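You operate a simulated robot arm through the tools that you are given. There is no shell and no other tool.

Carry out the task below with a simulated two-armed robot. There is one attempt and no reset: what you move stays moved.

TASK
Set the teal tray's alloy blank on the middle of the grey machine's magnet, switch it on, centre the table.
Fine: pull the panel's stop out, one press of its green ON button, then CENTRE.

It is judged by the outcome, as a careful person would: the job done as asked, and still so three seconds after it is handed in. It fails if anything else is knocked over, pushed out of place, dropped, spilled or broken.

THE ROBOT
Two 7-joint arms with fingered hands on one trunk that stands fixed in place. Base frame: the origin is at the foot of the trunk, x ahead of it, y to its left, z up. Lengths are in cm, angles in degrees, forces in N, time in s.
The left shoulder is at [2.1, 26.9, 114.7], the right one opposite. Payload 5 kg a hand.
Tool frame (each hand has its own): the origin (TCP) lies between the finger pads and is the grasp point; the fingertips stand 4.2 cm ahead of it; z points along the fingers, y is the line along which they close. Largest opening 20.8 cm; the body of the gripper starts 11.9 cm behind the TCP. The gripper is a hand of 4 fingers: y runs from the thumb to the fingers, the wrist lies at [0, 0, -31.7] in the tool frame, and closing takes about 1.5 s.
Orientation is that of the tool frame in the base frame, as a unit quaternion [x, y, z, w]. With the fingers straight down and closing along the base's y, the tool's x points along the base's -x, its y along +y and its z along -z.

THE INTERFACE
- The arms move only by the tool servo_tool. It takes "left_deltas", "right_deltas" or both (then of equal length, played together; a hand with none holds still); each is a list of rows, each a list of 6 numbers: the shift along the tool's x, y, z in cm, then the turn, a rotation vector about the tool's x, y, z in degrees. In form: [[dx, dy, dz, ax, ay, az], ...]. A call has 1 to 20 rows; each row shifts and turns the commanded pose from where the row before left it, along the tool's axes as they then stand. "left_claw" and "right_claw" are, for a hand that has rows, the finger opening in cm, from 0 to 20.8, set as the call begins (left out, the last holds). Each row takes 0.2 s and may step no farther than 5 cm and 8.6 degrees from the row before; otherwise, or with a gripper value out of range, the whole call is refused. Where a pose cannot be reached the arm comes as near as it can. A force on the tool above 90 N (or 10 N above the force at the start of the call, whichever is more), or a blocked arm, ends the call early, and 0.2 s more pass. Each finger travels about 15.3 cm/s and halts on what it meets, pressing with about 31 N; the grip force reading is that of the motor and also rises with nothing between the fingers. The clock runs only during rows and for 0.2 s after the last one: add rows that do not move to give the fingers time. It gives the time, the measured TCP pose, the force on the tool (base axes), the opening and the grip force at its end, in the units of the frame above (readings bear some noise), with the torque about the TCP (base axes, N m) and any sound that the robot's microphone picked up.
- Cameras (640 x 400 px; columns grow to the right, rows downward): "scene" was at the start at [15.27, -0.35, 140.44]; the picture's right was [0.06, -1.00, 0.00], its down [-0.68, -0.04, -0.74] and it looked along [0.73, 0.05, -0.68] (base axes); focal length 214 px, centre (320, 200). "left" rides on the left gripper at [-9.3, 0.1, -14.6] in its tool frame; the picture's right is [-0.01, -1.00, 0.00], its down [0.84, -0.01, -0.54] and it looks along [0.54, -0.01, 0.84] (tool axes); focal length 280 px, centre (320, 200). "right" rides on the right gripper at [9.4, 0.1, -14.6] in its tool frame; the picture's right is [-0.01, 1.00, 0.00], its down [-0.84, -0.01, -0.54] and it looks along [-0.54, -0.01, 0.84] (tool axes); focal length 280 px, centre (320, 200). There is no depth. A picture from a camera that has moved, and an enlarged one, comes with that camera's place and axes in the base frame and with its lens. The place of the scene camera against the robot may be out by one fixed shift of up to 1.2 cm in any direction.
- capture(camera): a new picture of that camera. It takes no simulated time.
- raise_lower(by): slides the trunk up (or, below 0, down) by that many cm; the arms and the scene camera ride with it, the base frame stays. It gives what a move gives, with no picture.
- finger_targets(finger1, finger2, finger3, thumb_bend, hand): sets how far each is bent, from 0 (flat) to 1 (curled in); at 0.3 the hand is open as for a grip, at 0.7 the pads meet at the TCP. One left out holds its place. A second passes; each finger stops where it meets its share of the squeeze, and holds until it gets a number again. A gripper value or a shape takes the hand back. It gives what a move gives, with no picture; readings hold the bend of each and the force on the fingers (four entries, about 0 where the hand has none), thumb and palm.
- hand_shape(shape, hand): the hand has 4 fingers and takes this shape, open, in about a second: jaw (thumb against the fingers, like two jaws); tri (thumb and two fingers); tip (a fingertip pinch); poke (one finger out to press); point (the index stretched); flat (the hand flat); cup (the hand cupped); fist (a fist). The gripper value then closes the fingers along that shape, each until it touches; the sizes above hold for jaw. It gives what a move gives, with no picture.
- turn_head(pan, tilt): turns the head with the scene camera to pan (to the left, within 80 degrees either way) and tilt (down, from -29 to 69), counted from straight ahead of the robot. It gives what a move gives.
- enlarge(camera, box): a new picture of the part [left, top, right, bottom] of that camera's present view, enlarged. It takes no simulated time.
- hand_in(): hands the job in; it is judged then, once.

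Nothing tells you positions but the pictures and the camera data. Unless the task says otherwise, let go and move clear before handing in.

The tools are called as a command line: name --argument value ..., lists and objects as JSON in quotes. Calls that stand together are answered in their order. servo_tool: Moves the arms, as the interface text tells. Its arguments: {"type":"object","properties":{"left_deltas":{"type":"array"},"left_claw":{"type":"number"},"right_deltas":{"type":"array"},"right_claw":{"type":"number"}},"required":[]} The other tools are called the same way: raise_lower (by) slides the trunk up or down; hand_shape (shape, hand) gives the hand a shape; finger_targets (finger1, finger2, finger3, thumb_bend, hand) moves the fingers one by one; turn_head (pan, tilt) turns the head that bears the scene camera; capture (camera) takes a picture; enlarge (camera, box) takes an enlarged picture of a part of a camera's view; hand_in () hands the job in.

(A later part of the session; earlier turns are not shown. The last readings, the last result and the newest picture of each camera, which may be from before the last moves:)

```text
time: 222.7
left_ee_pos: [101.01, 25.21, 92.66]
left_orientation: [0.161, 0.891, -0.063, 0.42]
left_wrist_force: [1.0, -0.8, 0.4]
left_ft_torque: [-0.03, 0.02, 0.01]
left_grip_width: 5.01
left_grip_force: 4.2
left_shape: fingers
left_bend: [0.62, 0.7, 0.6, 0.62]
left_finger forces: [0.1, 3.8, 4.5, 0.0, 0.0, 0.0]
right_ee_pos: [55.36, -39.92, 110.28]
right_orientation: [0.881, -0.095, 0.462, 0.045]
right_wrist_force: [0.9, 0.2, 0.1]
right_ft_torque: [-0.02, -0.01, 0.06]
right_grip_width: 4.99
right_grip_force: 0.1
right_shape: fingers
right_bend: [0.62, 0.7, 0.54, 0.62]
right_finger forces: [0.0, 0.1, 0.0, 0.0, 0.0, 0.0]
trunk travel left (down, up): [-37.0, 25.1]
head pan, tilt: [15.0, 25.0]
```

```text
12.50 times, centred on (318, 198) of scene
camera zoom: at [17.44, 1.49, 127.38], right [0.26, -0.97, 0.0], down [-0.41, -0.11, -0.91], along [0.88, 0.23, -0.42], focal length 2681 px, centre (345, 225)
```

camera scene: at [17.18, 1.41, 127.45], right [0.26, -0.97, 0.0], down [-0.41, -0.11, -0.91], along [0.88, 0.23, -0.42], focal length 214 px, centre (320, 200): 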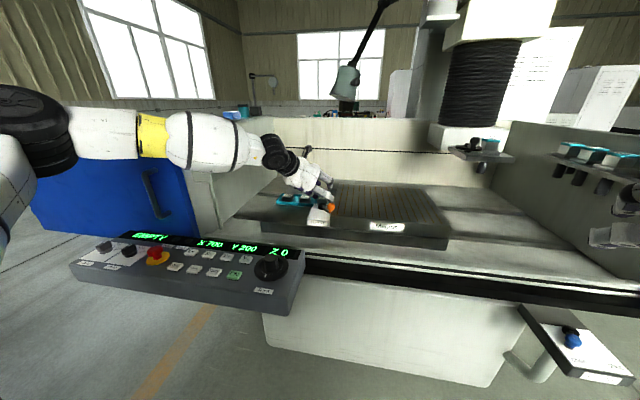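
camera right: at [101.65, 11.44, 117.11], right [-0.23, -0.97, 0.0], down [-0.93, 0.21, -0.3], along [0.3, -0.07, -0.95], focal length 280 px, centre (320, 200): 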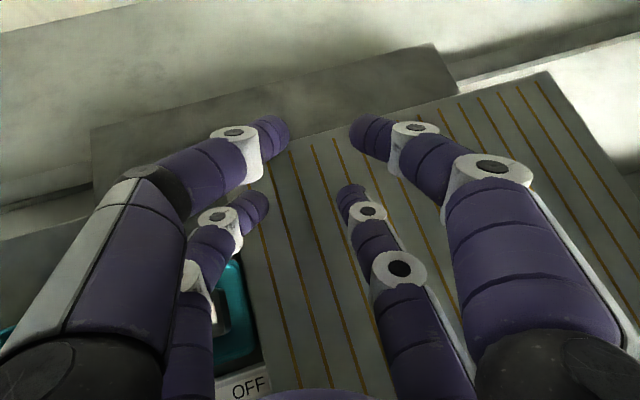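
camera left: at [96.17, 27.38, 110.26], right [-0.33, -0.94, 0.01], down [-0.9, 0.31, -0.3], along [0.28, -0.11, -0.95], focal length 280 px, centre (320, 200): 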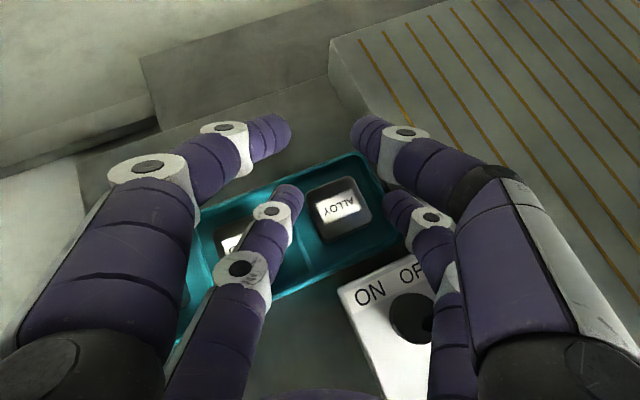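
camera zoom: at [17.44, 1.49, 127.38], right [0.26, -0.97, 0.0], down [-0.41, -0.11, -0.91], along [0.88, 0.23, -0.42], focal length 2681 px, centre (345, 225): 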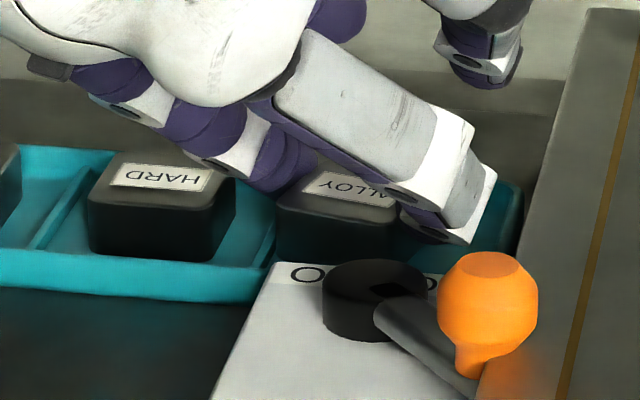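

Pinch forces are balanced (about 4 N each) and the block is nearly aligned with the hand. Finger2 is compliant, so I'll shift the hand right a little as I tighten the grip to stay clear of HARD.

servo_tool --left_deltas '[[0, -0.3, 0, 0, 0, 0], [0, -0.3, 0, 0, 0, 0], [0, 0, 0, 0, 0, 0]]'

finger_targets --hand "left" --finger3 0.69

enlarge --camera "left" --box '[200, 100, 440, 250]'

enlarge --camera "scene" --box '[296, 182, 340, 214]'

```text
time: 223.4
left_ee_pos: [100.94, 24.58, 92.67]
left_orientation: [0.16, 0.891, -0.063, 0.421]
left_wrist_force: [0.0, 1.3, 1.6]
left_ft_torque: [0.17, -0.08, 0.05]
left_grip_width: 5.01
left_grip_force: 3.8
left_shape: fingers
left_bend: [0.62, 0.7, 0.61, 0.62]
left_finger forces: [0.0, 5.4, 3.1, 0.0, 0.0, 0.0]
right_ee_pos: [55.42, -40.0, 110.32]
right_orientation: [0.881, -0.095, 0.461, 0.045]
right_wrist_force: [-0.1, 0.3, -0.2]
right_ft_torque: [0.02, -0.03, -0.04]
right_grip_width: 4.98
right_grip_force: 0.2
right_shape: fingers
right_bend: [0.62, 0.7, 0.54, 0.62]
right_finger forces: [0.0, 0.0, 0.0, 0.0, 0.0, 0.0]
trunk travel left (down, up): [-37.0, 25.1]
head pan, tilt: [15.0, 25.0]
```

```text
time: 224.4
left_ee_pos: [100.84, 24.57, 92.67]
left_orientation: [0.161, 0.891, -0.063, 0.421]
left_wrist_force: [-1.6, -4.7, 2.7]
left_ft_torque: [-0.13, -0.02, 0.03]
left_grip_width: 4.98
left_grip_force: 7.7
left_shape: fingers
left_bend: [0.62, 0.7, 0.63, 0.62]
left_finger forces: [0.0, 5.6, 8.8, 0.0, 0.0, 0.1]
right_ee_pos: [55.42, -40.01, 110.22]
right_orientation: [0.881, -0.095, 0.462, 0.045]
right_wrist_force: [-0.4, 0.0, 0.5]
right_ft_torque: [-0.01, 0.0, 0.02]
right_grip_width: 4.99
right_grip_force: 0.1
right_shape: fingers
right_bend: [0.62, 0.7, 0.54, 0.62]
right_finger forces: [0.0, 0.1, 0.1, 0.0, 0.0, 0.0]
trunk travel left (down, up): [-37.0, 25.1]
head pan, tilt: [15.0, 25.0]
```

```text
2.67 times, centred on (320, 175) of left
camera zoom: at [95.7, 26.0, 109.22], right [-0.33, -0.94, -0.01], down [-0.9, 0.32, -0.3], along [0.29, -0.09, -0.95], focal length 748 px, centre (320, 267)
```

zoom: 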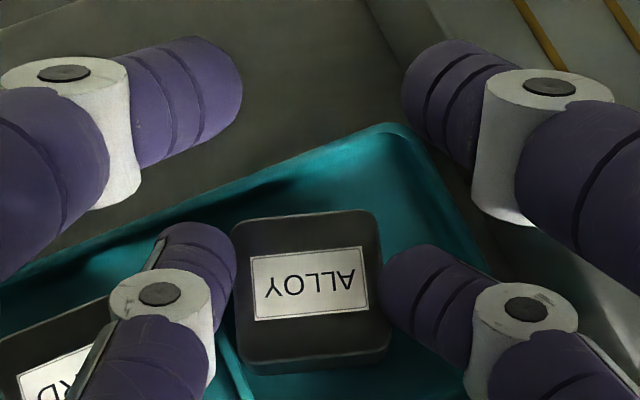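

```text
12.50 times, centred on (318, 198) of scene
camera zoom: at [17.43, 1.47, 127.39], right [0.26, -0.97, 0.0], down [-0.41, -0.11, -0.91], along [0.88, 0.23, -0.42], focal length 2681 px, centre (345, 225)
```

zoom: 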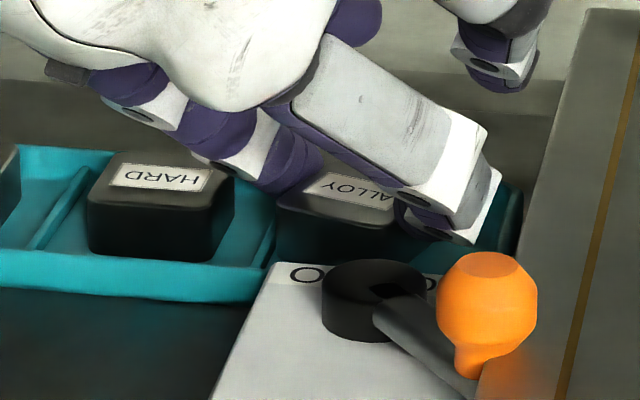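

The block is now square to the fingers with 6–9 N of grip. I'll try a slow lift of about 1.5 cm.

servo_tool --left_deltas '[[-0.2, 0, -0.16, 0, 0, 0], [-0.2, 0, -0.16, 0, 0, 0], [-0.3, 0, -0.24, 0, 0, 0], [-0.3, 0, -0.24, 0, 0, 0], [-0.3, 0, -0.24, 0, 0, 0], [0, 0, 0, 0, 0, 0]]'

enlarge --camera "left" --box '[200, 100, 440, 250]'

enlarge --camera "scene" --box '[296, 182, 340, 214]'

```text
time: 225.8
left_ee_pos: [100.79, 24.49, 94.35]
left_orientation: [0.161, 0.891, -0.063, 0.42]
left_wrist_force: [-0.1, 0.6, -0.1]
left_ft_torque: [-0.01, 0.0, 0.0]
left_grip_width: 4.98
left_grip_force: 0.0
left_shape: fingers
left_bend: [0.62, 0.7, 0.69, 0.62]
left_finger forces: [0.0, 0.0, 0.1, 0.0, 0.0, 0.0]
right_ee_pos: [55.31, -39.89, 110.2]
right_orientation: [0.881, -0.095, 0.461, 0.045]
right_wrist_force: [0.8, -0.6, 1.0]
right_ft_torque: [-0.04, 0.02, 0.03]
right_grip_width: 5.0
right_grip_force: 0.1
right_shape: fingers
right_bend: [0.62, 0.7, 0.54, 0.62]
right_finger forces: [0.0, 0.0, 0.0, 0.1, 0.1, 0.1]
trunk travel left (down, up): [-37.0, 25.1]
head pan, tilt: [15.0, 25.0]
```

```text
2.67 times, centred on (320, 175) of left
camera zoom: at [95.7, 26.01, 110.89], right [-0.33, -0.94, -0.01], down [-0.9, 0.32, -0.3], along [0.29, -0.09, -0.95], focal length 748 px, centre (320, 267)
```

zoom: 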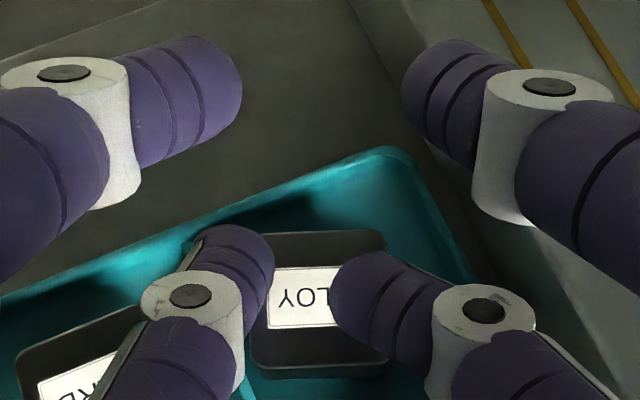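

```text
12.50 times, centred on (318, 198) of scene
camera zoom: at [17.45, 1.49, 127.38], right [0.26, -0.97, 0.0], down [-0.41, -0.11, -0.91], along [0.88, 0.23, -0.42], focal length 2681 px, centre (345, 225)
```

zoom: 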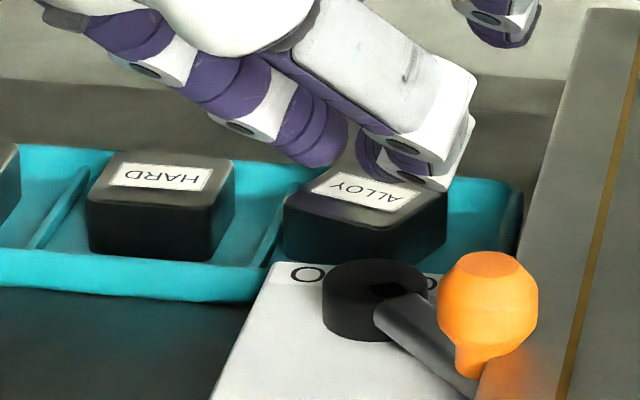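

The grip slipped because the contact was too shallow, and the block is back in its tray, square to the hand. I'll push the block right so finger2 can reach deeper beside it (clear of the divider), then grip lower. First I'll reposition.

finger_targets --hand "left" --finger3 0.54

servo_tool --left_deltas '[[-0.38, 0.55, -0.32, 0, 0, 0], [0, 0.55, 0, 0, 0, 0], [0, 0, 0, 0, 0, 0]]'

enlarge --camera "left" --box '[200, 100, 440, 250]'

```text
time: 226.8
left_ee_pos: [100.77, 24.46, 94.31]
left_orientation: [0.16, 0.891, -0.062, 0.42]
left_wrist_force: [-0.4, 0.3, -0.4]
left_ft_torque: [-0.01, 0.02, 0.0]
left_grip_width: 5.02
left_grip_force: 0.1
left_shape: fingers
left_bend: [0.62, 0.7, 0.54, 0.62]
left_finger forces: [0.1, 0.0, 0.1, 0.1, 0.1, 0.1]
right_ee_pos: [55.35, -39.84, 110.32]
right_orientation: [0.881, -0.095, 0.462, 0.046]
right_wrist_force: [-0.2, 0.4, -0.1]
right_ft_torque: [-0.01, -0.02, -0.01]
right_grip_width: 5.0
right_grip_force: 0.0
right_shape: fingers
right_bend: [0.62, 0.7, 0.54, 0.62]
right_finger forces: [0.0, 0.0, 0.0, 0.0, 0.0, 0.1]
trunk travel left (down, up): [-37.0, 25.1]
head pan, tilt: [15.0, 25.0]
```

```text
time: 227.7
left_ee_pos: [101.23, 25.47, 94.89]
left_orientation: [0.16, 0.891, -0.062, 0.42]
left_wrist_force: [0.1, 0.5, 0.1]
left_ft_torque: [-0.03, 0.01, 0.03]
left_grip_width: 4.99
left_grip_force: 0.1
left_shape: fingers
left_bend: [0.62, 0.7, 0.54, 0.62]
left_finger forces: [0.0, 0.0, 0.0, 0.1, 0.0, 0.0]
right_ee_pos: [55.37, -39.92, 110.23]
right_orientation: [0.881, -0.095, 0.461, 0.044]
right_wrist_force: [-0.1, 0.5, 0.1]
right_ft_torque: [0.02, -0.07, 0.04]
right_grip_width: 5.0
right_grip_force: 0.1
right_shape: fingers
right_bend: [0.62, 0.7, 0.54, 0.62]
right_finger forces: [0.0, 0.1, 0.1, 0.1, 0.1, 0.0]
trunk travel left (down, up): [-37.0, 25.1]
head pan, tilt: [15.0, 25.0]
```

```text
2.67 times, centred on (320, 175) of left
camera zoom: at [96.12, 27.06, 111.41], right [-0.33, -0.94, -0.01], down [-0.9, 0.32, -0.3], along [0.29, -0.09, -0.95], focal length 748 px, centre (320, 267)
```

zoom: 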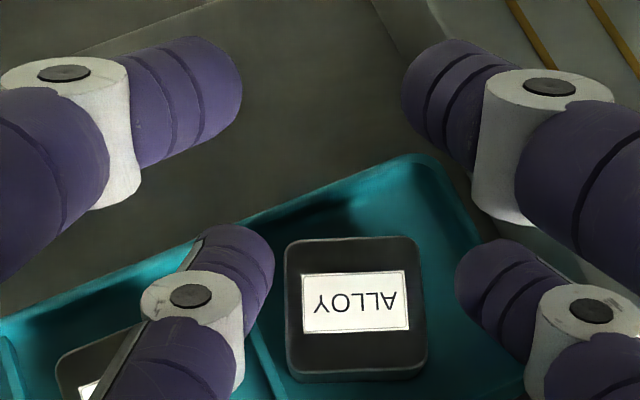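

servo_tool --left_deltas '[[0.45, 0, -0.54, 0, 0, 0], [0.77, 0, 0.64, 0, 0, 0], [0.77, 0, 0.64, 0, 0, 0], [0, 0, 0, 0, 0, 0]]'

enlarge --camera "left" --box '[200, 100, 440, 250]'

enlarge --camera "scene" --box '[296, 182, 340, 214]'

```text
time: 228.7
left_ee_pos: [100.61, 25.91, 92.83]
left_orientation: [0.161, 0.891, -0.063, 0.42]
left_wrist_force: [-0.6, -0.7, 0.7]
left_ft_torque: [-0.02, 0.01, 0.01]
left_grip_width: 5.0
left_grip_force: 0.0
left_shape: fingers
left_bend: [0.62, 0.7, 0.54, 0.62]
left_finger forces: [0.0, 0.1, 0.0, 0.1, 0.0, 0.1]
right_ee_pos: [55.32, -39.85, 110.26]
right_orientation: [0.881, -0.095, 0.461, 0.045]
right_wrist_force: [0.1, -0.6, 0.4]
right_ft_torque: [-0.01, 0.03, -0.01]
right_grip_width: 4.99
right_grip_force: 0.0
right_shape: fingers
right_bend: [0.62, 0.7, 0.54, 0.62]
right_finger forces: [0.1, 0.0, 0.1, 0.0, 0.0, 0.1]
trunk travel left (down, up): [-37.0, 25.1]
head pan, tilt: [15.0, 25.0]
```

```text
2.67 times, centred on (320, 175) of left
camera zoom: at [95.46, 27.34, 109.37], right [-0.33, -0.94, -0.01], down [-0.9, 0.32, -0.3], along [0.29, -0.09, -0.95], focal length 748 px, centre (320, 267)
```

zoom: 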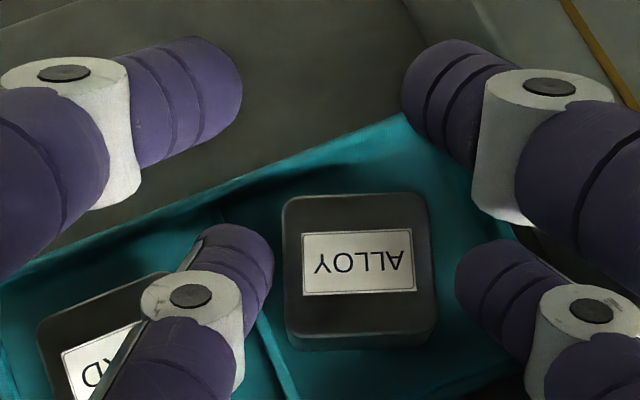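

```text
12.50 times, centred on (318, 198) of scene
camera zoom: at [17.44, 1.5, 127.39], right [0.26, -0.97, 0.0], down [-0.41, -0.11, -0.91], along [0.88, 0.23, -0.42], focal length 2681 px, centre (345, 225)
```

zoom: 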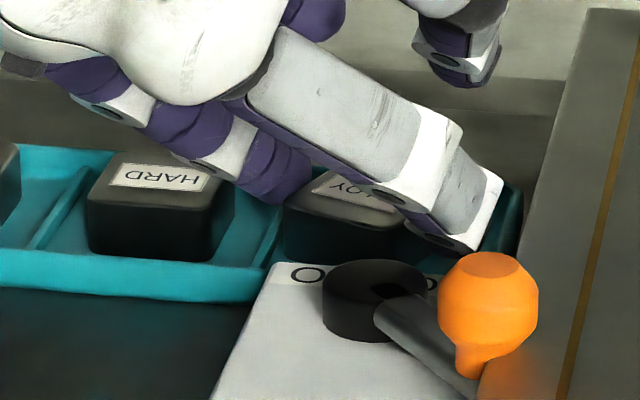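

servo_tool --left_deltas '[[0, -0.35, 0, 0, 0, 0], [0, -0.35, 0, 0, 0, 0], [0, -0.35, 0, 0, 0, 0], [0, -0.35, 0, 0, 0, 0], [0, 0, 0, 0, 0, 0]]'

enlarge --camera "left" --box '[200, 100, 440, 250]'

enlarge --camera "scene" --box '[296, 182, 340, 214]'

```text
time: 229.8
left_ee_pos: [100.05, 24.61, 92.73]
left_orientation: [0.16, 0.891, -0.063, 0.421]
left_wrist_force: [1.6, 3.9, 2.8]
left_ft_torque: [0.16, -0.04, 0.08]
left_grip_width: 5.02
left_grip_force: 2.0
left_shape: fingers
left_bend: [0.62, 0.7, 0.56, 0.62]
left_finger forces: [0.0, 1.5, 3.1, 0.0, 0.0, 0.0]
right_ee_pos: [55.35, -39.89, 110.34]
right_orientation: [0.881, -0.095, 0.461, 0.045]
right_wrist_force: [-0.1, -0.4, 0.3]
right_ft_torque: [0.02, 0.0, -0.01]
right_grip_width: 4.99
right_grip_force: 0.1
right_shape: fingers
right_bend: [0.62, 0.7, 0.54, 0.62]
right_finger forces: [0.1, 0.1, 0.0, 0.1, 0.1, 0.0]
trunk travel left (down, up): [-37.0, 25.1]
head pan, tilt: [15.0, 25.0]
```

```text
2.67 times, centred on (320, 175) of left
camera zoom: at [94.99, 26.09, 109.36], right [-0.33, -0.94, -0.01], down [-0.9, 0.32, -0.3], along [0.29, -0.09, -0.95], focal length 748 px, centre (320, 267)
```

zoom: 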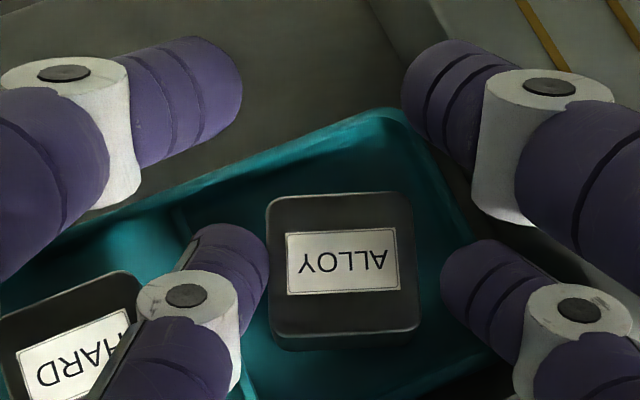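

```text
12.50 times, centred on (318, 198) of scene
camera zoom: at [17.44, 1.51, 127.39], right [0.26, -0.97, 0.0], down [-0.41, -0.11, -0.91], along [0.88, 0.23, -0.42], focal length 2681 px, centre (345, 225)
```

zoom: 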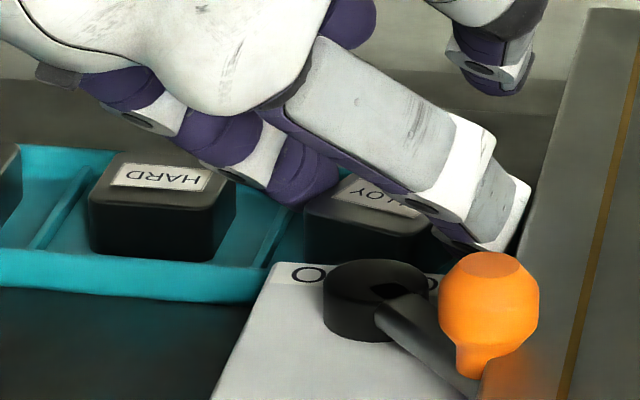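

finger_targets --hand "left" --finger3 0.575

servo_tool --left_deltas '[[0.3, 0, 0.25, 0, 0, 0], [0.3, 0, 0.25, 0, 0, 0], [0, 0, 0, 0, 0, 0]]'

enlarge --camera "left" --box '[200, 100, 440, 250]'

enlarge --camera "scene" --box '[296, 182, 340, 214]'

```text
time: 230.8
left_ee_pos: [100.01, 24.51, 92.83]
left_orientation: [0.159, 0.891, -0.062, 0.42]
left_wrist_force: [1.0, 0.4, -0.2]
left_ft_torque: [0.01, -0.02, -0.01]
left_grip_width: 4.99
left_grip_force: 0.1
left_shape: fingers
left_bend: [0.62, 0.7, 0.57, 0.62]
left_finger forces: [0.0, 0.8, 0.1, 0.0, 0.1, 0.0]
right_ee_pos: [55.42, -40.01, 110.17]
right_orientation: [0.881, -0.094, 0.461, 0.044]
right_wrist_force: [-0.6, -0.7, -0.1]
right_ft_torque: [0.02, 0.05, 0.06]
right_grip_width: 4.98
right_grip_force: 0.1
right_shape: fingers
right_bend: [0.62, 0.7, 0.54, 0.62]
right_finger forces: [0.0, 0.0, 0.0, 0.1, 0.1, 0.0]
trunk travel left (down, up): [-37.0, 25.1]
head pan, tilt: [15.0, 25.0]
```

```text
time: 231.7
left_ee_pos: [100.12, 24.51, 92.08]
left_orientation: [0.161, 0.891, -0.063, 0.421]
left_wrist_force: [0.6, 1.9, 8.0]
left_ft_torque: [0.13, -0.14, -0.03]
left_grip_width: 4.99
left_grip_force: 4.6
left_shape: fingers
left_bend: [0.62, 0.7, 0.58, 0.62]
left_finger forces: [0.0, 5.5, 4.1, 0.1, 0.0, 0.1]
right_ee_pos: [55.34, -40.01, 110.2]
right_orientation: [0.881, -0.095, 0.461, 0.045]
right_wrist_force: [0.4, 0.2, 0.3]
right_ft_torque: [0.04, -0.02, 0.02]
right_grip_width: 5.0
right_grip_force: 0.0
right_shape: fingers
right_bend: [0.62, 0.7, 0.54, 0.62]
right_finger forces: [0.0, 0.0, 0.0, 0.0, 0.0, 0.0]
trunk travel left (down, up): [-37.0, 25.1]
head pan, tilt: [15.0, 25.0]
```

```text
2.67 times, centred on (320, 175) of left
camera zoom: at [94.95, 26.03, 108.67], right [-0.33, -0.94, -0.01], down [-0.9, 0.32, -0.31], along [0.29, -0.09, -0.95], focal length 748 px, centre (320, 267)
```

zoom: 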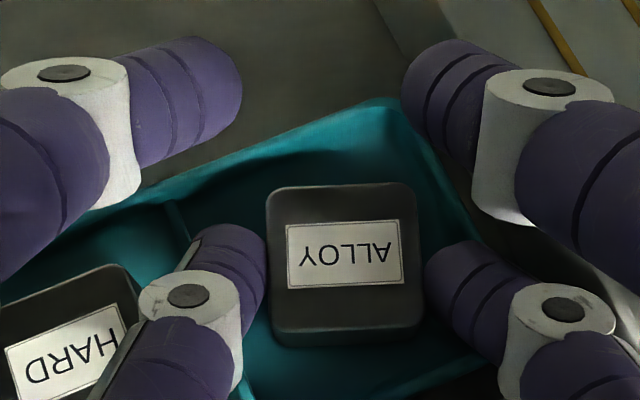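

```text
12.50 times, centred on (318, 198) of scene
camera zoom: at [17.4, 1.5, 127.4], right [0.26, -0.97, 0.0], down [-0.41, -0.11, -0.91], along [0.88, 0.23, -0.42], focal length 2681 px, centre (345, 225)
```

zoom: 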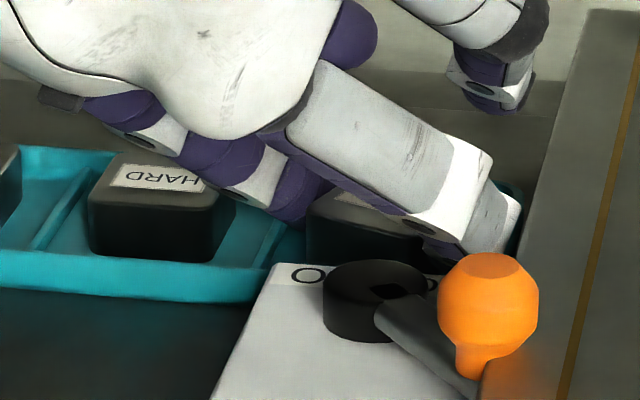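

Both tips are now down at the tray floor beside the block. I'll lift 1–2 mm and close firmly.

servo_tool --left_deltas '[[-0.15, 0, -0.12, 0, 0, 0], [0, 0, 0, 0, 0, 0]]'

finger_targets --hand "left" --finger3 0.63

finger_targets --hand "left" --finger3 0.69

enlarge --camera "left" --box '[200, 100, 440, 250]'

enlarge --camera "scene" --box '[296, 182, 340, 214]'

```text
time: 232.2
left_ee_pos: [100.08, 24.54, 92.2]
left_orientation: [0.16, 0.891, -0.063, 0.42]
left_wrist_force: [1.7, 2.4, 1.9]
left_ft_torque: [0.11, -0.14, -0.02]
left_grip_width: 4.97
left_grip_force: 2.9
left_shape: fingers
left_bend: [0.62, 0.7, 0.58, 0.62]
left_finger forces: [0.0, 3.6, 2.6, 0.0, 0.0, 0.0]
right_ee_pos: [55.45, -39.98, 110.32]
right_orientation: [0.881, -0.095, 0.461, 0.046]
right_wrist_force: [-0.3, -0.6, 0.2]
right_ft_torque: [0.01, 0.01, 0.03]
right_grip_width: 4.98
right_grip_force: 0.0
right_shape: fingers
right_bend: [0.62, 0.7, 0.54, 0.62]
right_finger forces: [0.0, 0.0, 0.1, 0.1, 0.0, 0.0]
trunk travel left (down, up): [-37.0, 25.1]
head pan, tilt: [15.0, 25.0]
```

```text
time: 233.2
left_ee_pos: [100.11, 24.46, 92.05]
left_orientation: [0.161, 0.891, -0.063, 0.42]
left_wrist_force: [-1.9, -3.8, 0.9]
left_ft_torque: [-0.14, -0.03, -0.08]
left_grip_width: 4.98
left_grip_force: 7.9
left_shape: fingers
left_bend: [0.62, 0.7, 0.6, 0.62]
left_finger forces: [0.1, 9.2, 5.4, 0.0, 0.0, 0.0]
right_ee_pos: [55.38, -40.01, 110.3]
right_orientation: [0.881, -0.095, 0.461, 0.045]
right_wrist_force: [-0.2, 0.6, -0.1]
right_ft_torque: [0.02, 0.02, -0.02]
right_grip_width: 5.0
right_grip_force: 0.0
right_shape: fingers
right_bend: [0.62, 0.7, 0.54, 0.62]
right_finger forces: [0.0, 0.0, 0.0, 0.0, 0.0, 0.0]
trunk travel left (down, up): [-37.0, 25.1]
head pan, tilt: [15.0, 25.0]
```

```text
time: 234.2
left_ee_pos: [100.07, 24.46, 92.33]
left_orientation: [0.16, 0.891, -0.062, 0.421]
left_wrist_force: [-0.9, -4.4, 2.4]
left_ft_torque: [-0.09, -0.08, -0.07]
left_grip_width: 4.99
left_grip_force: 12.1
left_shape: fingers
left_bend: [0.62, 0.7, 0.62, 0.62]
left_finger forces: [0.1, 15.0, 9.1, 0.0, 0.1, 0.0]
right_ee_pos: [55.37, -39.99, 110.26]
right_orientation: [0.881, -0.095, 0.461, 0.045]
right_wrist_force: [0.0, -0.3, 0.4]
right_ft_torque: [0.0, 0.0, -0.01]
right_grip_width: 5.02
right_grip_force: 0.0
right_shape: fingers
right_bend: [0.62, 0.7, 0.54, 0.62]
right_finger forces: [0.1, 0.0, 0.0, 0.0, 0.0, 0.0]
trunk travel left (down, up): [-37.0, 25.1]
head pan, tilt: [15.0, 25.0]
```

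```text
2.67 times, centred on (320, 175) of left
camera zoom: at [94.96, 25.99, 108.78], right [-0.33, -0.94, -0.01], down [-0.9, 0.32, -0.3], along [0.29, -0.09, -0.95], focal length 748 px, centre (320, 267)
```

zoom: 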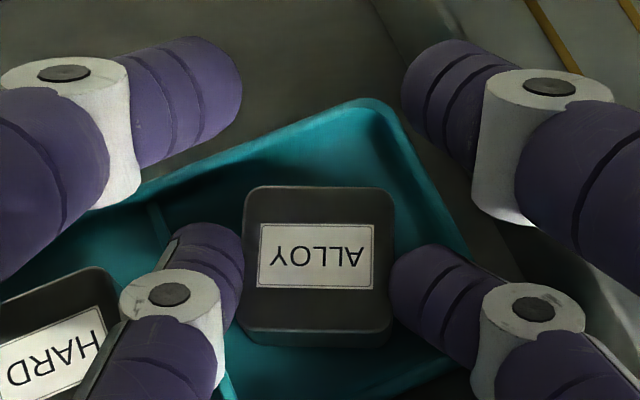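

```text
12.50 times, centred on (318, 198) of scene
camera zoom: at [17.43, 1.47, 127.39], right [0.26, -0.97, 0.0], down [-0.41, -0.11, -0.91], along [0.88, 0.23, -0.42], focal length 2681 px, centre (345, 225)
```

zoom: 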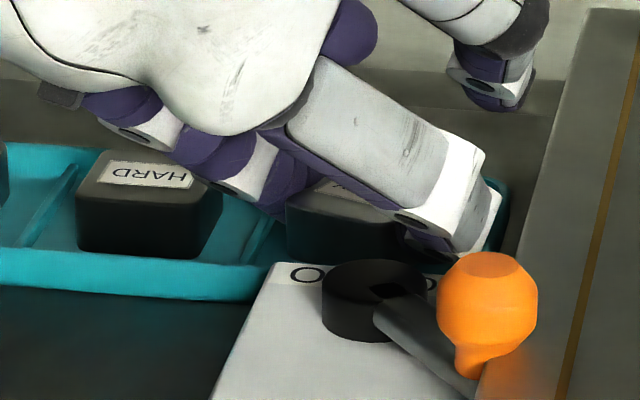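

The grip is firm (9–15 N), but finger2 is also pressing the divider and nudging the tray about half a centimetre left. I'll correct that later and lift slowly now to see if the block comes up.

servo_tool --left_deltas '[[-0.2, -0.1, -0.16, 0, 0, 0], [-0.2, -0.1, -0.16, 0, 0, 0], [-0.2, 0, -0.16, 0, 0, 0], [-0.2, 0, -0.16, 0, 0, 0], [0, 0, 0, 0, 0, 0]]'

enlarge --camera "left" --box '[200, 100, 440, 250]'

enlarge --camera "scene" --box '[296, 182, 340, 214]'

```text
time: 235.4
left_ee_pos: [100.06, 24.21, 93.23]
left_orientation: [0.16, 0.892, -0.062, 0.419]
left_wrist_force: [-0.7, 0.2, -3.1]
left_ft_torque: [-0.01, 0.05, 0.0]
left_grip_width: 4.99
left_grip_force: 7.3
left_shape: fingers
left_bend: [0.62, 0.7, 0.64, 0.62]
left_finger forces: [0.0, 7.1, 6.7, 0.0, 0.0, 0.1]
right_ee_pos: [55.32, -39.85, 110.34]
right_orientation: [0.881, -0.095, 0.461, 0.045]
right_wrist_force: [-0.2, 0.3, 0.0]
right_ft_torque: [0.01, 0.01, 0.0]
right_grip_width: 4.97
right_grip_force: 0.0
right_shape: fingers
right_bend: [0.62, 0.7, 0.54, 0.62]
right_finger forces: [0.1, 0.0, 0.1, 0.0, 0.0, 0.1]
trunk travel left (down, up): [-37.0, 25.1]
head pan, tilt: [15.0, 25.0]
```

```text
2.67 times, centred on (320, 175) of left
camera zoom: at [94.94, 25.81, 109.76], right [-0.33, -0.94, -0.01], down [-0.9, 0.32, -0.3], along [0.29, -0.09, -0.95], focal length 748 px, centre (320, 267)
```

zoom: 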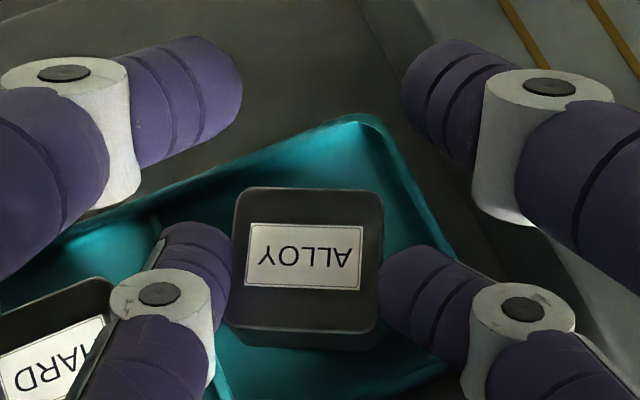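

```text
12.50 times, centred on (318, 198) of scene
camera zoom: at [17.47, 1.5, 127.38], right [0.26, -0.97, 0.0], down [-0.41, -0.11, -0.91], along [0.88, 0.23, -0.42], focal length 2681 px, centre (345, 225)
```

zoom: 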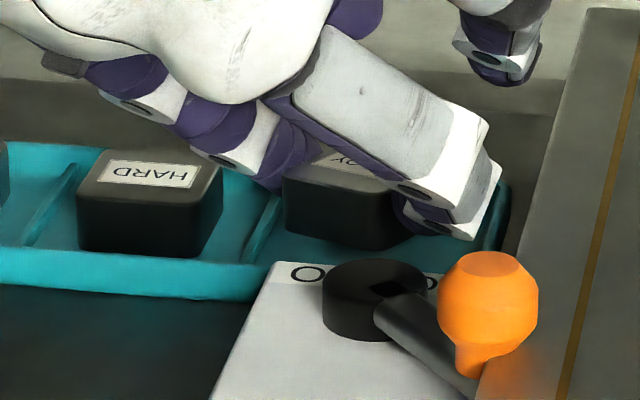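

The block is lifted, with the wrist reading −3 N for its weight. I'll keep raising it slowly, clear of the tray, and then tighten the grip.

servo_tool --left_deltas '[[-0.4, 0, -0.33, 0, 0, 0], [-0.4, 0, -0.33, 0, 0, 0], [-0.4, 0, -0.33, 0, 0, 0], [-0.4, 0, -0.33, 0, 0, 0], [0, 0, 0, 0, 0, 0]]'

finger_targets --hand "left" --finger3 0.75

enlarge --camera "left" --box '[200, 100, 440, 250]'

enlarge --camera "scene" --box '[290, 170, 350, 214]'

```text
time: 236.7
left_ee_pos: [100.06, 24.17, 95.18]
left_orientation: [0.16, 0.891, -0.062, 0.42]
left_wrist_force: [-0.1, 0.5, -3.6]
left_ft_torque: [-0.01, 0.04, -0.01]
left_grip_width: 4.98
left_grip_force: 6.8
left_shape: fingers
left_bend: [0.62, 0.7, 0.64, 0.62]
left_finger forces: [0.0, 7.1, 6.8, 0.0, 0.0, 0.0]
right_ee_pos: [55.4, -39.91, 110.27]
right_orientation: [0.881, -0.094, 0.461, 0.044]
right_wrist_force: [0.2, -1.4, -1.1]
right_ft_torque: [-0.04, -0.02, -0.03]
right_grip_width: 4.99
right_grip_force: 0.0
right_shape: fingers
right_bend: [0.62, 0.7, 0.54, 0.62]
right_finger forces: [0.0, 0.0, 0.0, 0.0, 0.0, 0.0]
trunk travel left (down, up): [-37.0, 25.1]
head pan, tilt: [15.0, 25.0]
```

```text
time: 237.7
left_ee_pos: [100.0, 24.35, 95.24]
left_orientation: [0.161, 0.891, -0.063, 0.42]
left_wrist_force: [-0.3, 0.2, -3.7]
left_ft_torque: [0.0, 0.04, -0.03]
left_grip_width: 5.03
left_grip_force: 8.4
left_shape: fingers
left_bend: [0.62, 0.7, 0.65, 0.62]
left_finger forces: [0.0, 8.9, 8.5, 0.0, 0.1, 0.0]
right_ee_pos: [55.35, -39.97, 110.26]
right_orientation: [0.881, -0.095, 0.461, 0.045]
right_wrist_force: [-0.4, -0.2, 0.9]
right_ft_torque: [-0.03, -0.04, 0.04]
right_grip_width: 5.01
right_grip_force: 0.1
right_shape: fingers
right_bend: [0.62, 0.7, 0.54, 0.62]
right_finger forces: [0.1, 0.1, 0.0, 0.0, 0.0, 0.0]
trunk travel left (down, up): [-37.0, 25.1]
head pan, tilt: [15.0, 25.0]
```

```text
2.67 times, centred on (320, 175) of left
camera zoom: at [94.93, 25.77, 111.8], right [-0.33, -0.94, -0.01], down [-0.9, 0.32, -0.3], along [0.29, -0.09, -0.95], focal length 748 px, centre (320, 267)
```

zoom: 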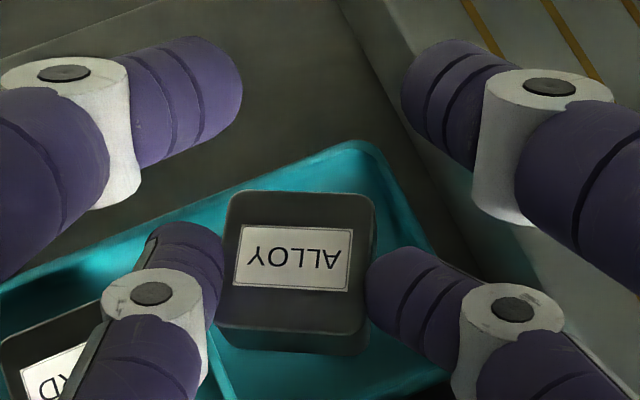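

```text
9.09 times, centred on (320, 192) of scene
camera zoom: at [17.47, 1.5, 127.38], right [0.26, -0.97, 0.0], down [-0.41, -0.11, -0.91], along [0.88, 0.23, -0.42], focal length 1950 px, centre (320, 273)
```

zoom: 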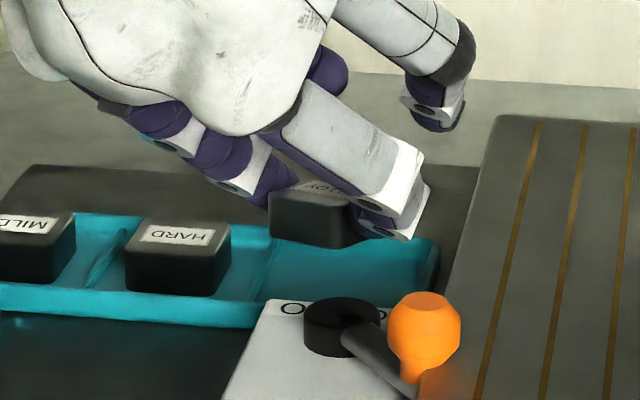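

The block is held securely and level. I'll raise the trunk 7 cm (lifting the block clear of the magnet), then move to an intermediate spot on the magnet's front-left that the left arm can reach.

raise_lower --by 7

enlarge --camera "left" --box '[200, 100, 440, 250]'

```text
time: 238.7
left_ee_pos: [100.13, 24.14, 102.04]
left_orientation: [0.161, 0.891, -0.063, 0.419]
left_wrist_force: [-0.7, 0.2, -4.1]
left_ft_torque: [-0.02, 0.01, -0.03]
left_grip_width: 5.01
left_grip_force: 8.7
left_shape: fingers
left_bend: [0.62, 0.7, 0.65, 0.62]
left_finger forces: [0.1, 8.9, 8.5, 0.0, 0.0, 0.0]
right_ee_pos: [55.57, -39.97, 117.14]
right_orientation: [0.881, -0.095, 0.461, 0.045]
right_wrist_force: [1.6, 0.0, -1.2]
right_ft_torque: [-0.03, 0.02, 0.01]
right_grip_width: 4.98
right_grip_force: 0.1
right_shape: fingers
right_bend: [0.62, 0.7, 0.54, 0.62]
right_finger forces: [0.0, 0.0, 0.1, 0.0, 0.0, 0.0]
trunk travel left (down, up): [-44.0, 18.1]
head pan, tilt: [15.0, 25.0]
```

```text
2.67 times, centred on (320, 175) of left
camera zoom: at [95.01, 25.78, 118.64], right [-0.33, -0.94, -0.01], down [-0.9, 0.32, -0.3], along [0.29, -0.09, -0.95], focal length 748 px, centre (320, 267)
```

zoom: 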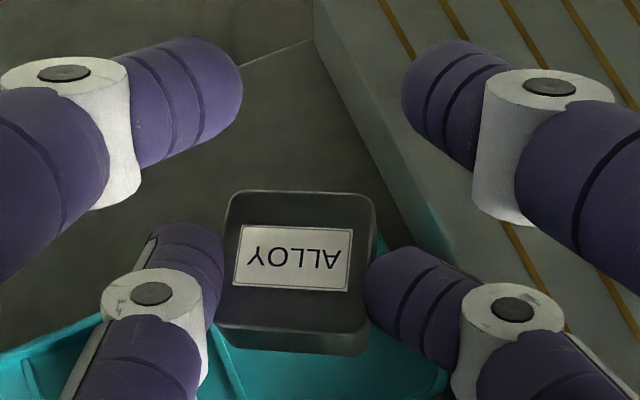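

servo_tool --left_deltas '[[0.322, -1.669, -0.447, 0, 0, 0], [0.322, -1.669, -0.447, 0, 0, 0], [0.322, -1.669, -0.447, 0, 0, 0], [0.322, -1.669, -0.447, 0, 0, 0], [0.322, -1.669, -0.447, 0, 0, 0], [0.322, -1.669, -0.447, 0, 0, 0], [0.322, -1.669, -0.447, 0, 0, 0], [0.322, -1.669, -0.447, 0, 0, 0], [0, 0, 0, 0, 0, 0]]'

capture --camera "left"

```text
time: 240.7
left_ee_pos: [91.42, 13.25, 102.16]
left_orientation: [0.16, 0.891, -0.063, 0.42]
left_wrist_force: [-0.4, 0.2, -4.4]
left_ft_torque: [-0.01, 0.07, 0.01]
left_grip_width: 5.0
left_grip_force: 9.1
left_shape: fingers
left_bend: [0.62, 0.7, 0.65, 0.62]
left_finger forces: [0.0, 9.0, 8.7, 0.1, 0.1, 0.1]
right_ee_pos: [55.46, -39.9, 117.24]
right_orientation: [0.881, -0.095, 0.461, 0.046]
right_wrist_force: [-0.4, -0.1, -0.3]
right_ft_torque: [-0.01, 0.01, -0.01]
right_grip_width: 4.97
right_grip_force: 0.0
right_shape: fingers
right_bend: [0.62, 0.7, 0.54, 0.62]
right_finger forces: [0.1, 0.0, 0.1, 0.1, 0.0, 0.1]
trunk travel left (down, up): [-44.0, 18.1]
head pan, tilt: [15.0, 25.0]
```

```text
taken
camera left: at [86.21, 14.73, 118.81], right [-0.33, -0.94, -0.01], down [-0.9, 0.32, -0.3], along [0.29, -0.09, -0.95], focal length 280 px, centre (320, 200)
```

left: 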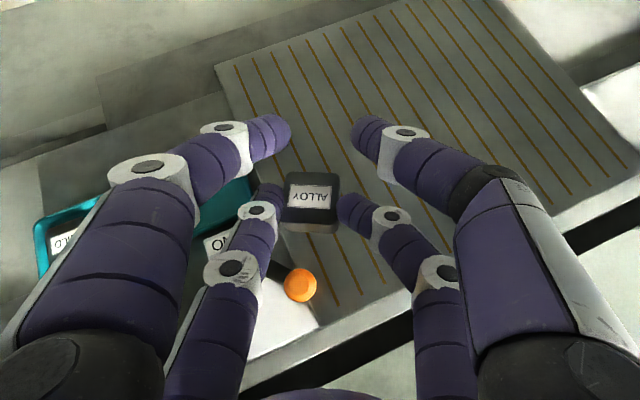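

servo_tool --left_deltas '[[0.322, -1.669, -0.447, 0, 0, 0], [0.322, -1.669, -0.447, 0, 0, 0], [0.322, -1.669, -0.447, 0, 0, 0], [0.322, -1.669, -0.447, 0, 0, 0], [0, 0, 0, 0, 0, 0]]'

capture --camera "left"

enlarge --camera "scene" --box '[270, 130, 430, 240]'

```text
time: 241.9
left_ee_pos: [86.0, 9.58, 102.28]
left_orientation: [0.16, 0.891, -0.063, 0.421]
left_wrist_force: [-0.4, 0.0, -4.8]
left_ft_torque: [-0.02, 0.12, -0.03]
left_grip_width: 5.0
left_grip_force: 9.3
left_shape: fingers
left_bend: [0.62, 0.7, 0.65, 0.62]
left_finger forces: [0.0, 9.0, 8.7, 0.0, 0.1, 0.0]
left hand out of reach, approached as far as the arm can: row 2, 3, 4
right_ee_pos: [55.45, -39.92, 117.28]
right_orientation: [0.881, -0.095, 0.461, 0.046]
right_wrist_force: [0.4, 0.6, -0.6]
right_ft_torque: [0.0, -0.02, -0.02]
right_grip_width: 4.98
right_grip_force: 0.1
right_shape: fingers
right_bend: [0.62, 0.7, 0.54, 0.62]
right_finger forces: [0.0, 0.1, 0.1, 0.0, 0.1, 0.0]
trunk travel left (down, up): [-44.0, 18.1]
head pan, tilt: [15.0, 25.0]
```

```text
taken
camera left: at [80.86, 11.05, 118.89], right [-0.33, -0.94, -0.01], down [-0.9, 0.32, -0.3], along [0.29, -0.09, -0.95], focal length 280 px, centre (320, 200)
```

left: 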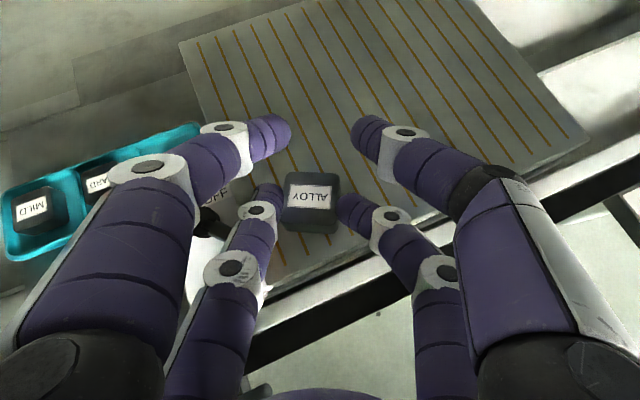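

```text
3.64 times, centred on (350, 185) of scene
camera zoom: at [16.39, 1.5, 134.56], right [0.26, -0.97, 0.0], down [-0.41, -0.11, -0.91], along [0.88, 0.23, -0.42], focal length 780 px, centre (211, 254)
```

zoom: 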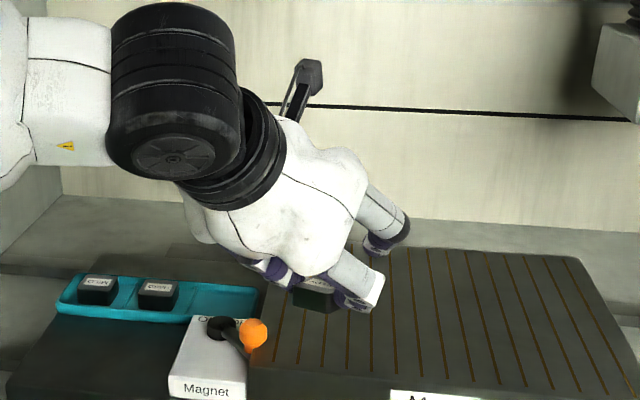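

The left arm's limit is here, with the block over the magnet's front-left area at about [88, 9], clear of the lever. I'll lower it onto the magnet surface.

servo_tool --left_deltas '[[0.77, -0.02, 0.64, 0, 0, 0], [0.77, -0.02, 0.64, 0, 0, 0], [0.77, -0.02, 0.64, 0, 0, 0], [0.77, -0.02, 0.64, 0, 0, 0], [0, 0, 0, 0, 0, 0]]'

enlarge --camera "scene" --box '[290, 170, 390, 235]'

capture --camera "left"

```text
time: 243.1
left_ee_pos: [86.11, 9.65, 98.31]
left_orientation: [0.161, 0.89, -0.064, 0.421]
left_wrist_force: [0.5, 0.2, -3.0]
left_ft_torque: [0.02, 0.07, 0.0]
left_grip_width: 4.98
left_grip_force: 9.0
left_shape: fingers
left_bend: [0.62, 0.7, 0.65, 0.62]
left_finger forces: [0.0, 9.0, 8.7, 0.0, 0.0, 0.1]
right_ee_pos: [55.39, -39.96, 117.3]
right_orientation: [0.881, -0.094, 0.461, 0.045]
right_wrist_force: [0.1, 0.4, 0.9]
right_ft_torque: [-0.01, -0.04, 0.0]
right_grip_width: 5.01
right_grip_force: 0.1
right_shape: fingers
right_bend: [0.62, 0.7, 0.54, 0.62]
right_finger forces: [0.0, 0.0, 0.0, 0.0, 0.0, 0.1]
trunk travel left (down, up): [-44.0, 18.1]
head pan, tilt: [15.0, 25.0]
```

```text
6.15 times, centred on (340, 202) of scene
camera zoom: at [16.39, 1.49, 134.57], right [0.26, -0.97, 0.0], down [-0.41, -0.11, -0.91], along [0.88, 0.23, -0.42], focal length 1320 px, centre (197, 185)
```

zoom: 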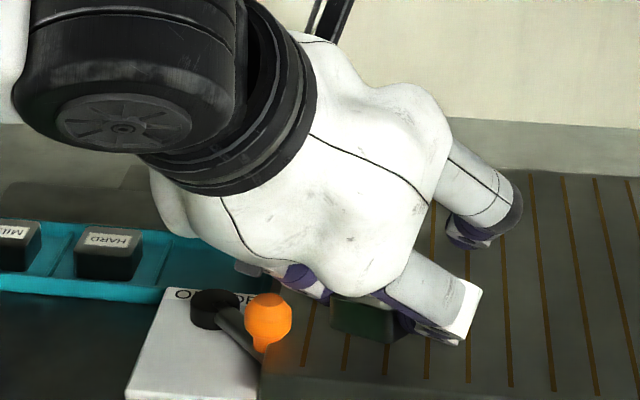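

```text
taken
camera left: at [80.87, 11.22, 114.88], right [-0.33, -0.94, -0.01], down [-0.9, 0.32, -0.3], along [0.29, -0.09, -0.95], focal length 280 px, centre (320, 200)
```

left: 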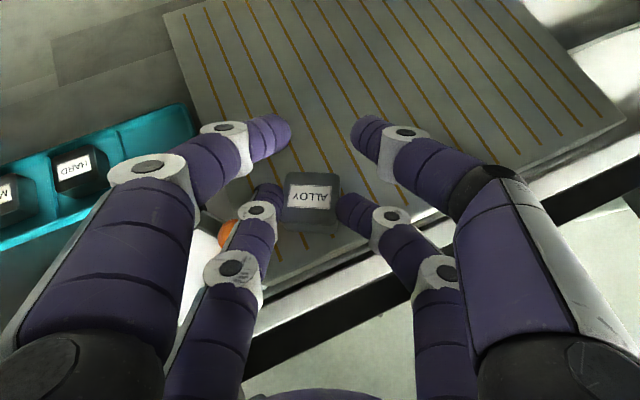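

servo_tool --left_deltas '[[0.31, -0.01, 0.256, 0, 0, 0], [0.31, -0.01, 0.256, 0, 0, 0], [0, 0, 0, 0, 0, 0]]'

enlarge --camera "scene" --box '[310, 195, 370, 235]'

```text
time: 243.9
left_ee_pos: [85.87, 9.7, 97.86]
left_orientation: [0.161, 0.891, -0.064, 0.42]
left_wrist_force: [0.4, 0.5, -4.1]
left_ft_torque: [-0.03, 0.05, 0.01]
left_grip_width: 5.03
left_grip_force: 8.6
left_shape: fingers
left_bend: [0.62, 0.7, 0.65, 0.62]
left_finger forces: [0.1, 9.0, 8.6, 0.1, 0.0, 0.0]
left hand out of reach, approached as far as the arm can: row 2
right_ee_pos: [55.49, -39.89, 117.28]
right_orientation: [0.881, -0.095, 0.461, 0.046]
right_wrist_force: [0.6, 0.0, -0.5]
right_ft_torque: [-0.04, -0.01, 0.01]
right_grip_width: 5.01
right_grip_force: 0.1
right_shape: fingers
right_bend: [0.62, 0.7, 0.54, 0.62]
right_finger forces: [0.1, 0.1, 0.0, 0.0, 0.0, 0.1]
trunk travel left (down, up): [-44.0, 18.1]
head pan, tilt: [15.0, 25.0]
```

```text
10.00 times, centred on (340, 215) of scene
camera zoom: at [16.4, 1.5, 134.56], right [0.26, -0.97, 0.0], down [-0.41, -0.11, -0.91], along [0.88, 0.23, -0.42], focal length 2145 px, centre (120, 50)
```

zoom: 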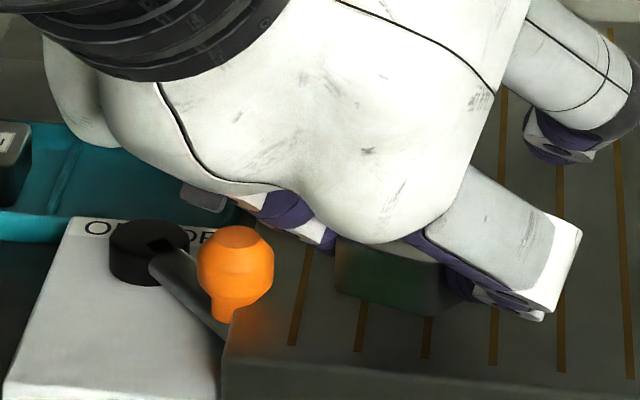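

The arm is at its reach limit, so I'll use the trunk to lower the last few millimetres.

raise_lower --by -0.5

raise_lower --by -0.3

enlarge --camera "scene" --box '[310, 195, 370, 235]'

```text
time: 244.5
left_ee_pos: [85.95, 9.75, 97.33]
left_orientation: [0.162, 0.89, -0.065, 0.42]
left_wrist_force: [-0.1, -0.3, -2.6]
left_ft_torque: [0.03, 0.08, 0.01]
left_grip_width: 5.01
left_grip_force: 8.9
left_shape: fingers
left_bend: [0.62, 0.7, 0.65, 0.62]
left_finger forces: [0.1, 9.1, 8.7, 0.0, 0.1, 0.0]
right_ee_pos: [55.41, -39.91, 116.82]
right_orientation: [0.881, -0.095, 0.461, 0.046]
right_wrist_force: [-1.0, 0.2, -0.6]
right_ft_torque: [0.01, -0.02, -0.02]
right_grip_width: 5.0
right_grip_force: 0.2
right_shape: fingers
right_bend: [0.62, 0.7, 0.54, 0.62]
right_finger forces: [0.0, 0.1, 0.1, 0.0, 0.1, 0.1]
trunk travel left (down, up): [-43.5, 18.6]
head pan, tilt: [15.0, 25.0]
```

```text
time: 245.0
left_ee_pos: [86.0, 9.7, 97.18]
left_orientation: [0.16, 0.891, -0.063, 0.421]
left_wrist_force: [0.2, -0.1, -1.7]
left_ft_torque: [-0.01, 0.01, 0.0]
left_grip_width: 4.99
left_grip_force: 8.6
left_shape: fingers
left_bend: [0.62, 0.7, 0.65, 0.62]
left_finger forces: [0.1, 8.7, 8.3, 0.1, 0.0, 0.0]
right_ee_pos: [55.41, -39.89, 116.52]
right_orientation: [0.881, -0.095, 0.461, 0.045]
right_wrist_force: [0.8, 0.3, -0.1]
right_ft_torque: [0.01, -0.02, 0.02]
right_grip_width: 4.99
right_grip_force: 0.0
right_shape: fingers
right_bend: [0.62, 0.7, 0.54, 0.62]
right_finger forces: [0.0, 0.1, 0.0, 0.0, 0.1, 0.1]
trunk travel left (down, up): [-43.2, 18.9]
head pan, tilt: [15.0, 25.0]
```

```text
10.00 times, centred on (340, 215) of scene
camera zoom: at [16.48, 1.5, 133.75], right [0.26, -0.97, 0.0], down [-0.41, -0.11, -0.91], along [0.88, 0.23, -0.42], focal length 2145 px, centre (120, 50)
```

zoom: 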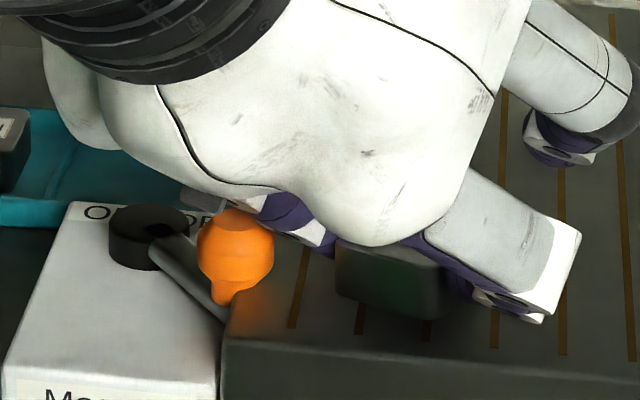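

raise_lower --by -0.2

raise_lower --by -0.15

```text
time: 245.5
left_ee_pos: [85.99, 9.66, 96.87]
left_orientation: [0.161, 0.891, -0.064, 0.42]
left_wrist_force: [-0.2, 0.3, -1.0]
left_ft_torque: [0.0, -0.03, 0.03]
left_grip_width: 5.01
left_grip_force: 8.3
left_shape: fingers
left_bend: [0.62, 0.7, 0.65, 0.62]
left_finger forces: [0.0, 8.5, 8.2, 0.0, 0.0, 0.0]
right_ee_pos: [55.46, -39.88, 116.35]
right_orientation: [0.881, -0.095, 0.461, 0.045]
right_wrist_force: [-0.2, -0.5, 0.1]
right_ft_torque: [0.01, -0.03, -0.01]
right_grip_width: 4.97
right_grip_force: 0.0
right_shape: fingers
right_bend: [0.62, 0.7, 0.54, 0.62]
right_finger forces: [0.1, 0.0, 0.1, 0.0, 0.0, 0.1]
trunk travel left (down, up): [-43.0, 19.1]
head pan, tilt: [15.0, 25.0]
```

```text
time: 246.0
left_ee_pos: [85.95, 9.77, 96.71]
left_orientation: [0.161, 0.891, -0.064, 0.42]
left_wrist_force: [-1.2, -0.4, 1.7]
left_ft_torque: [0.05, -0.01, -0.01]
left_grip_width: 5.0
left_grip_force: 7.9
left_shape: fingers
left_bend: [0.62, 0.7, 0.65, 0.62]
left_finger forces: [0.0, 7.9, 8.8, 0.0, 0.0, 0.0]
right_ee_pos: [55.33, -39.92, 116.01]
right_orientation: [0.882, -0.095, 0.46, 0.045]
right_wrist_force: [1.2, 0.3, 0.5]
right_ft_torque: [-0.02, 0.0, -0.01]
right_grip_width: 4.99
right_grip_force: 0.0
right_shape: fingers
right_bend: [0.62, 0.7, 0.54, 0.62]
right_finger forces: [0.0, 0.1, 0.0, 0.0, 0.1, 0.0]
trunk travel left (down, up): [-42.8, 19.2]
head pan, tilt: [15.0, 25.0]
```

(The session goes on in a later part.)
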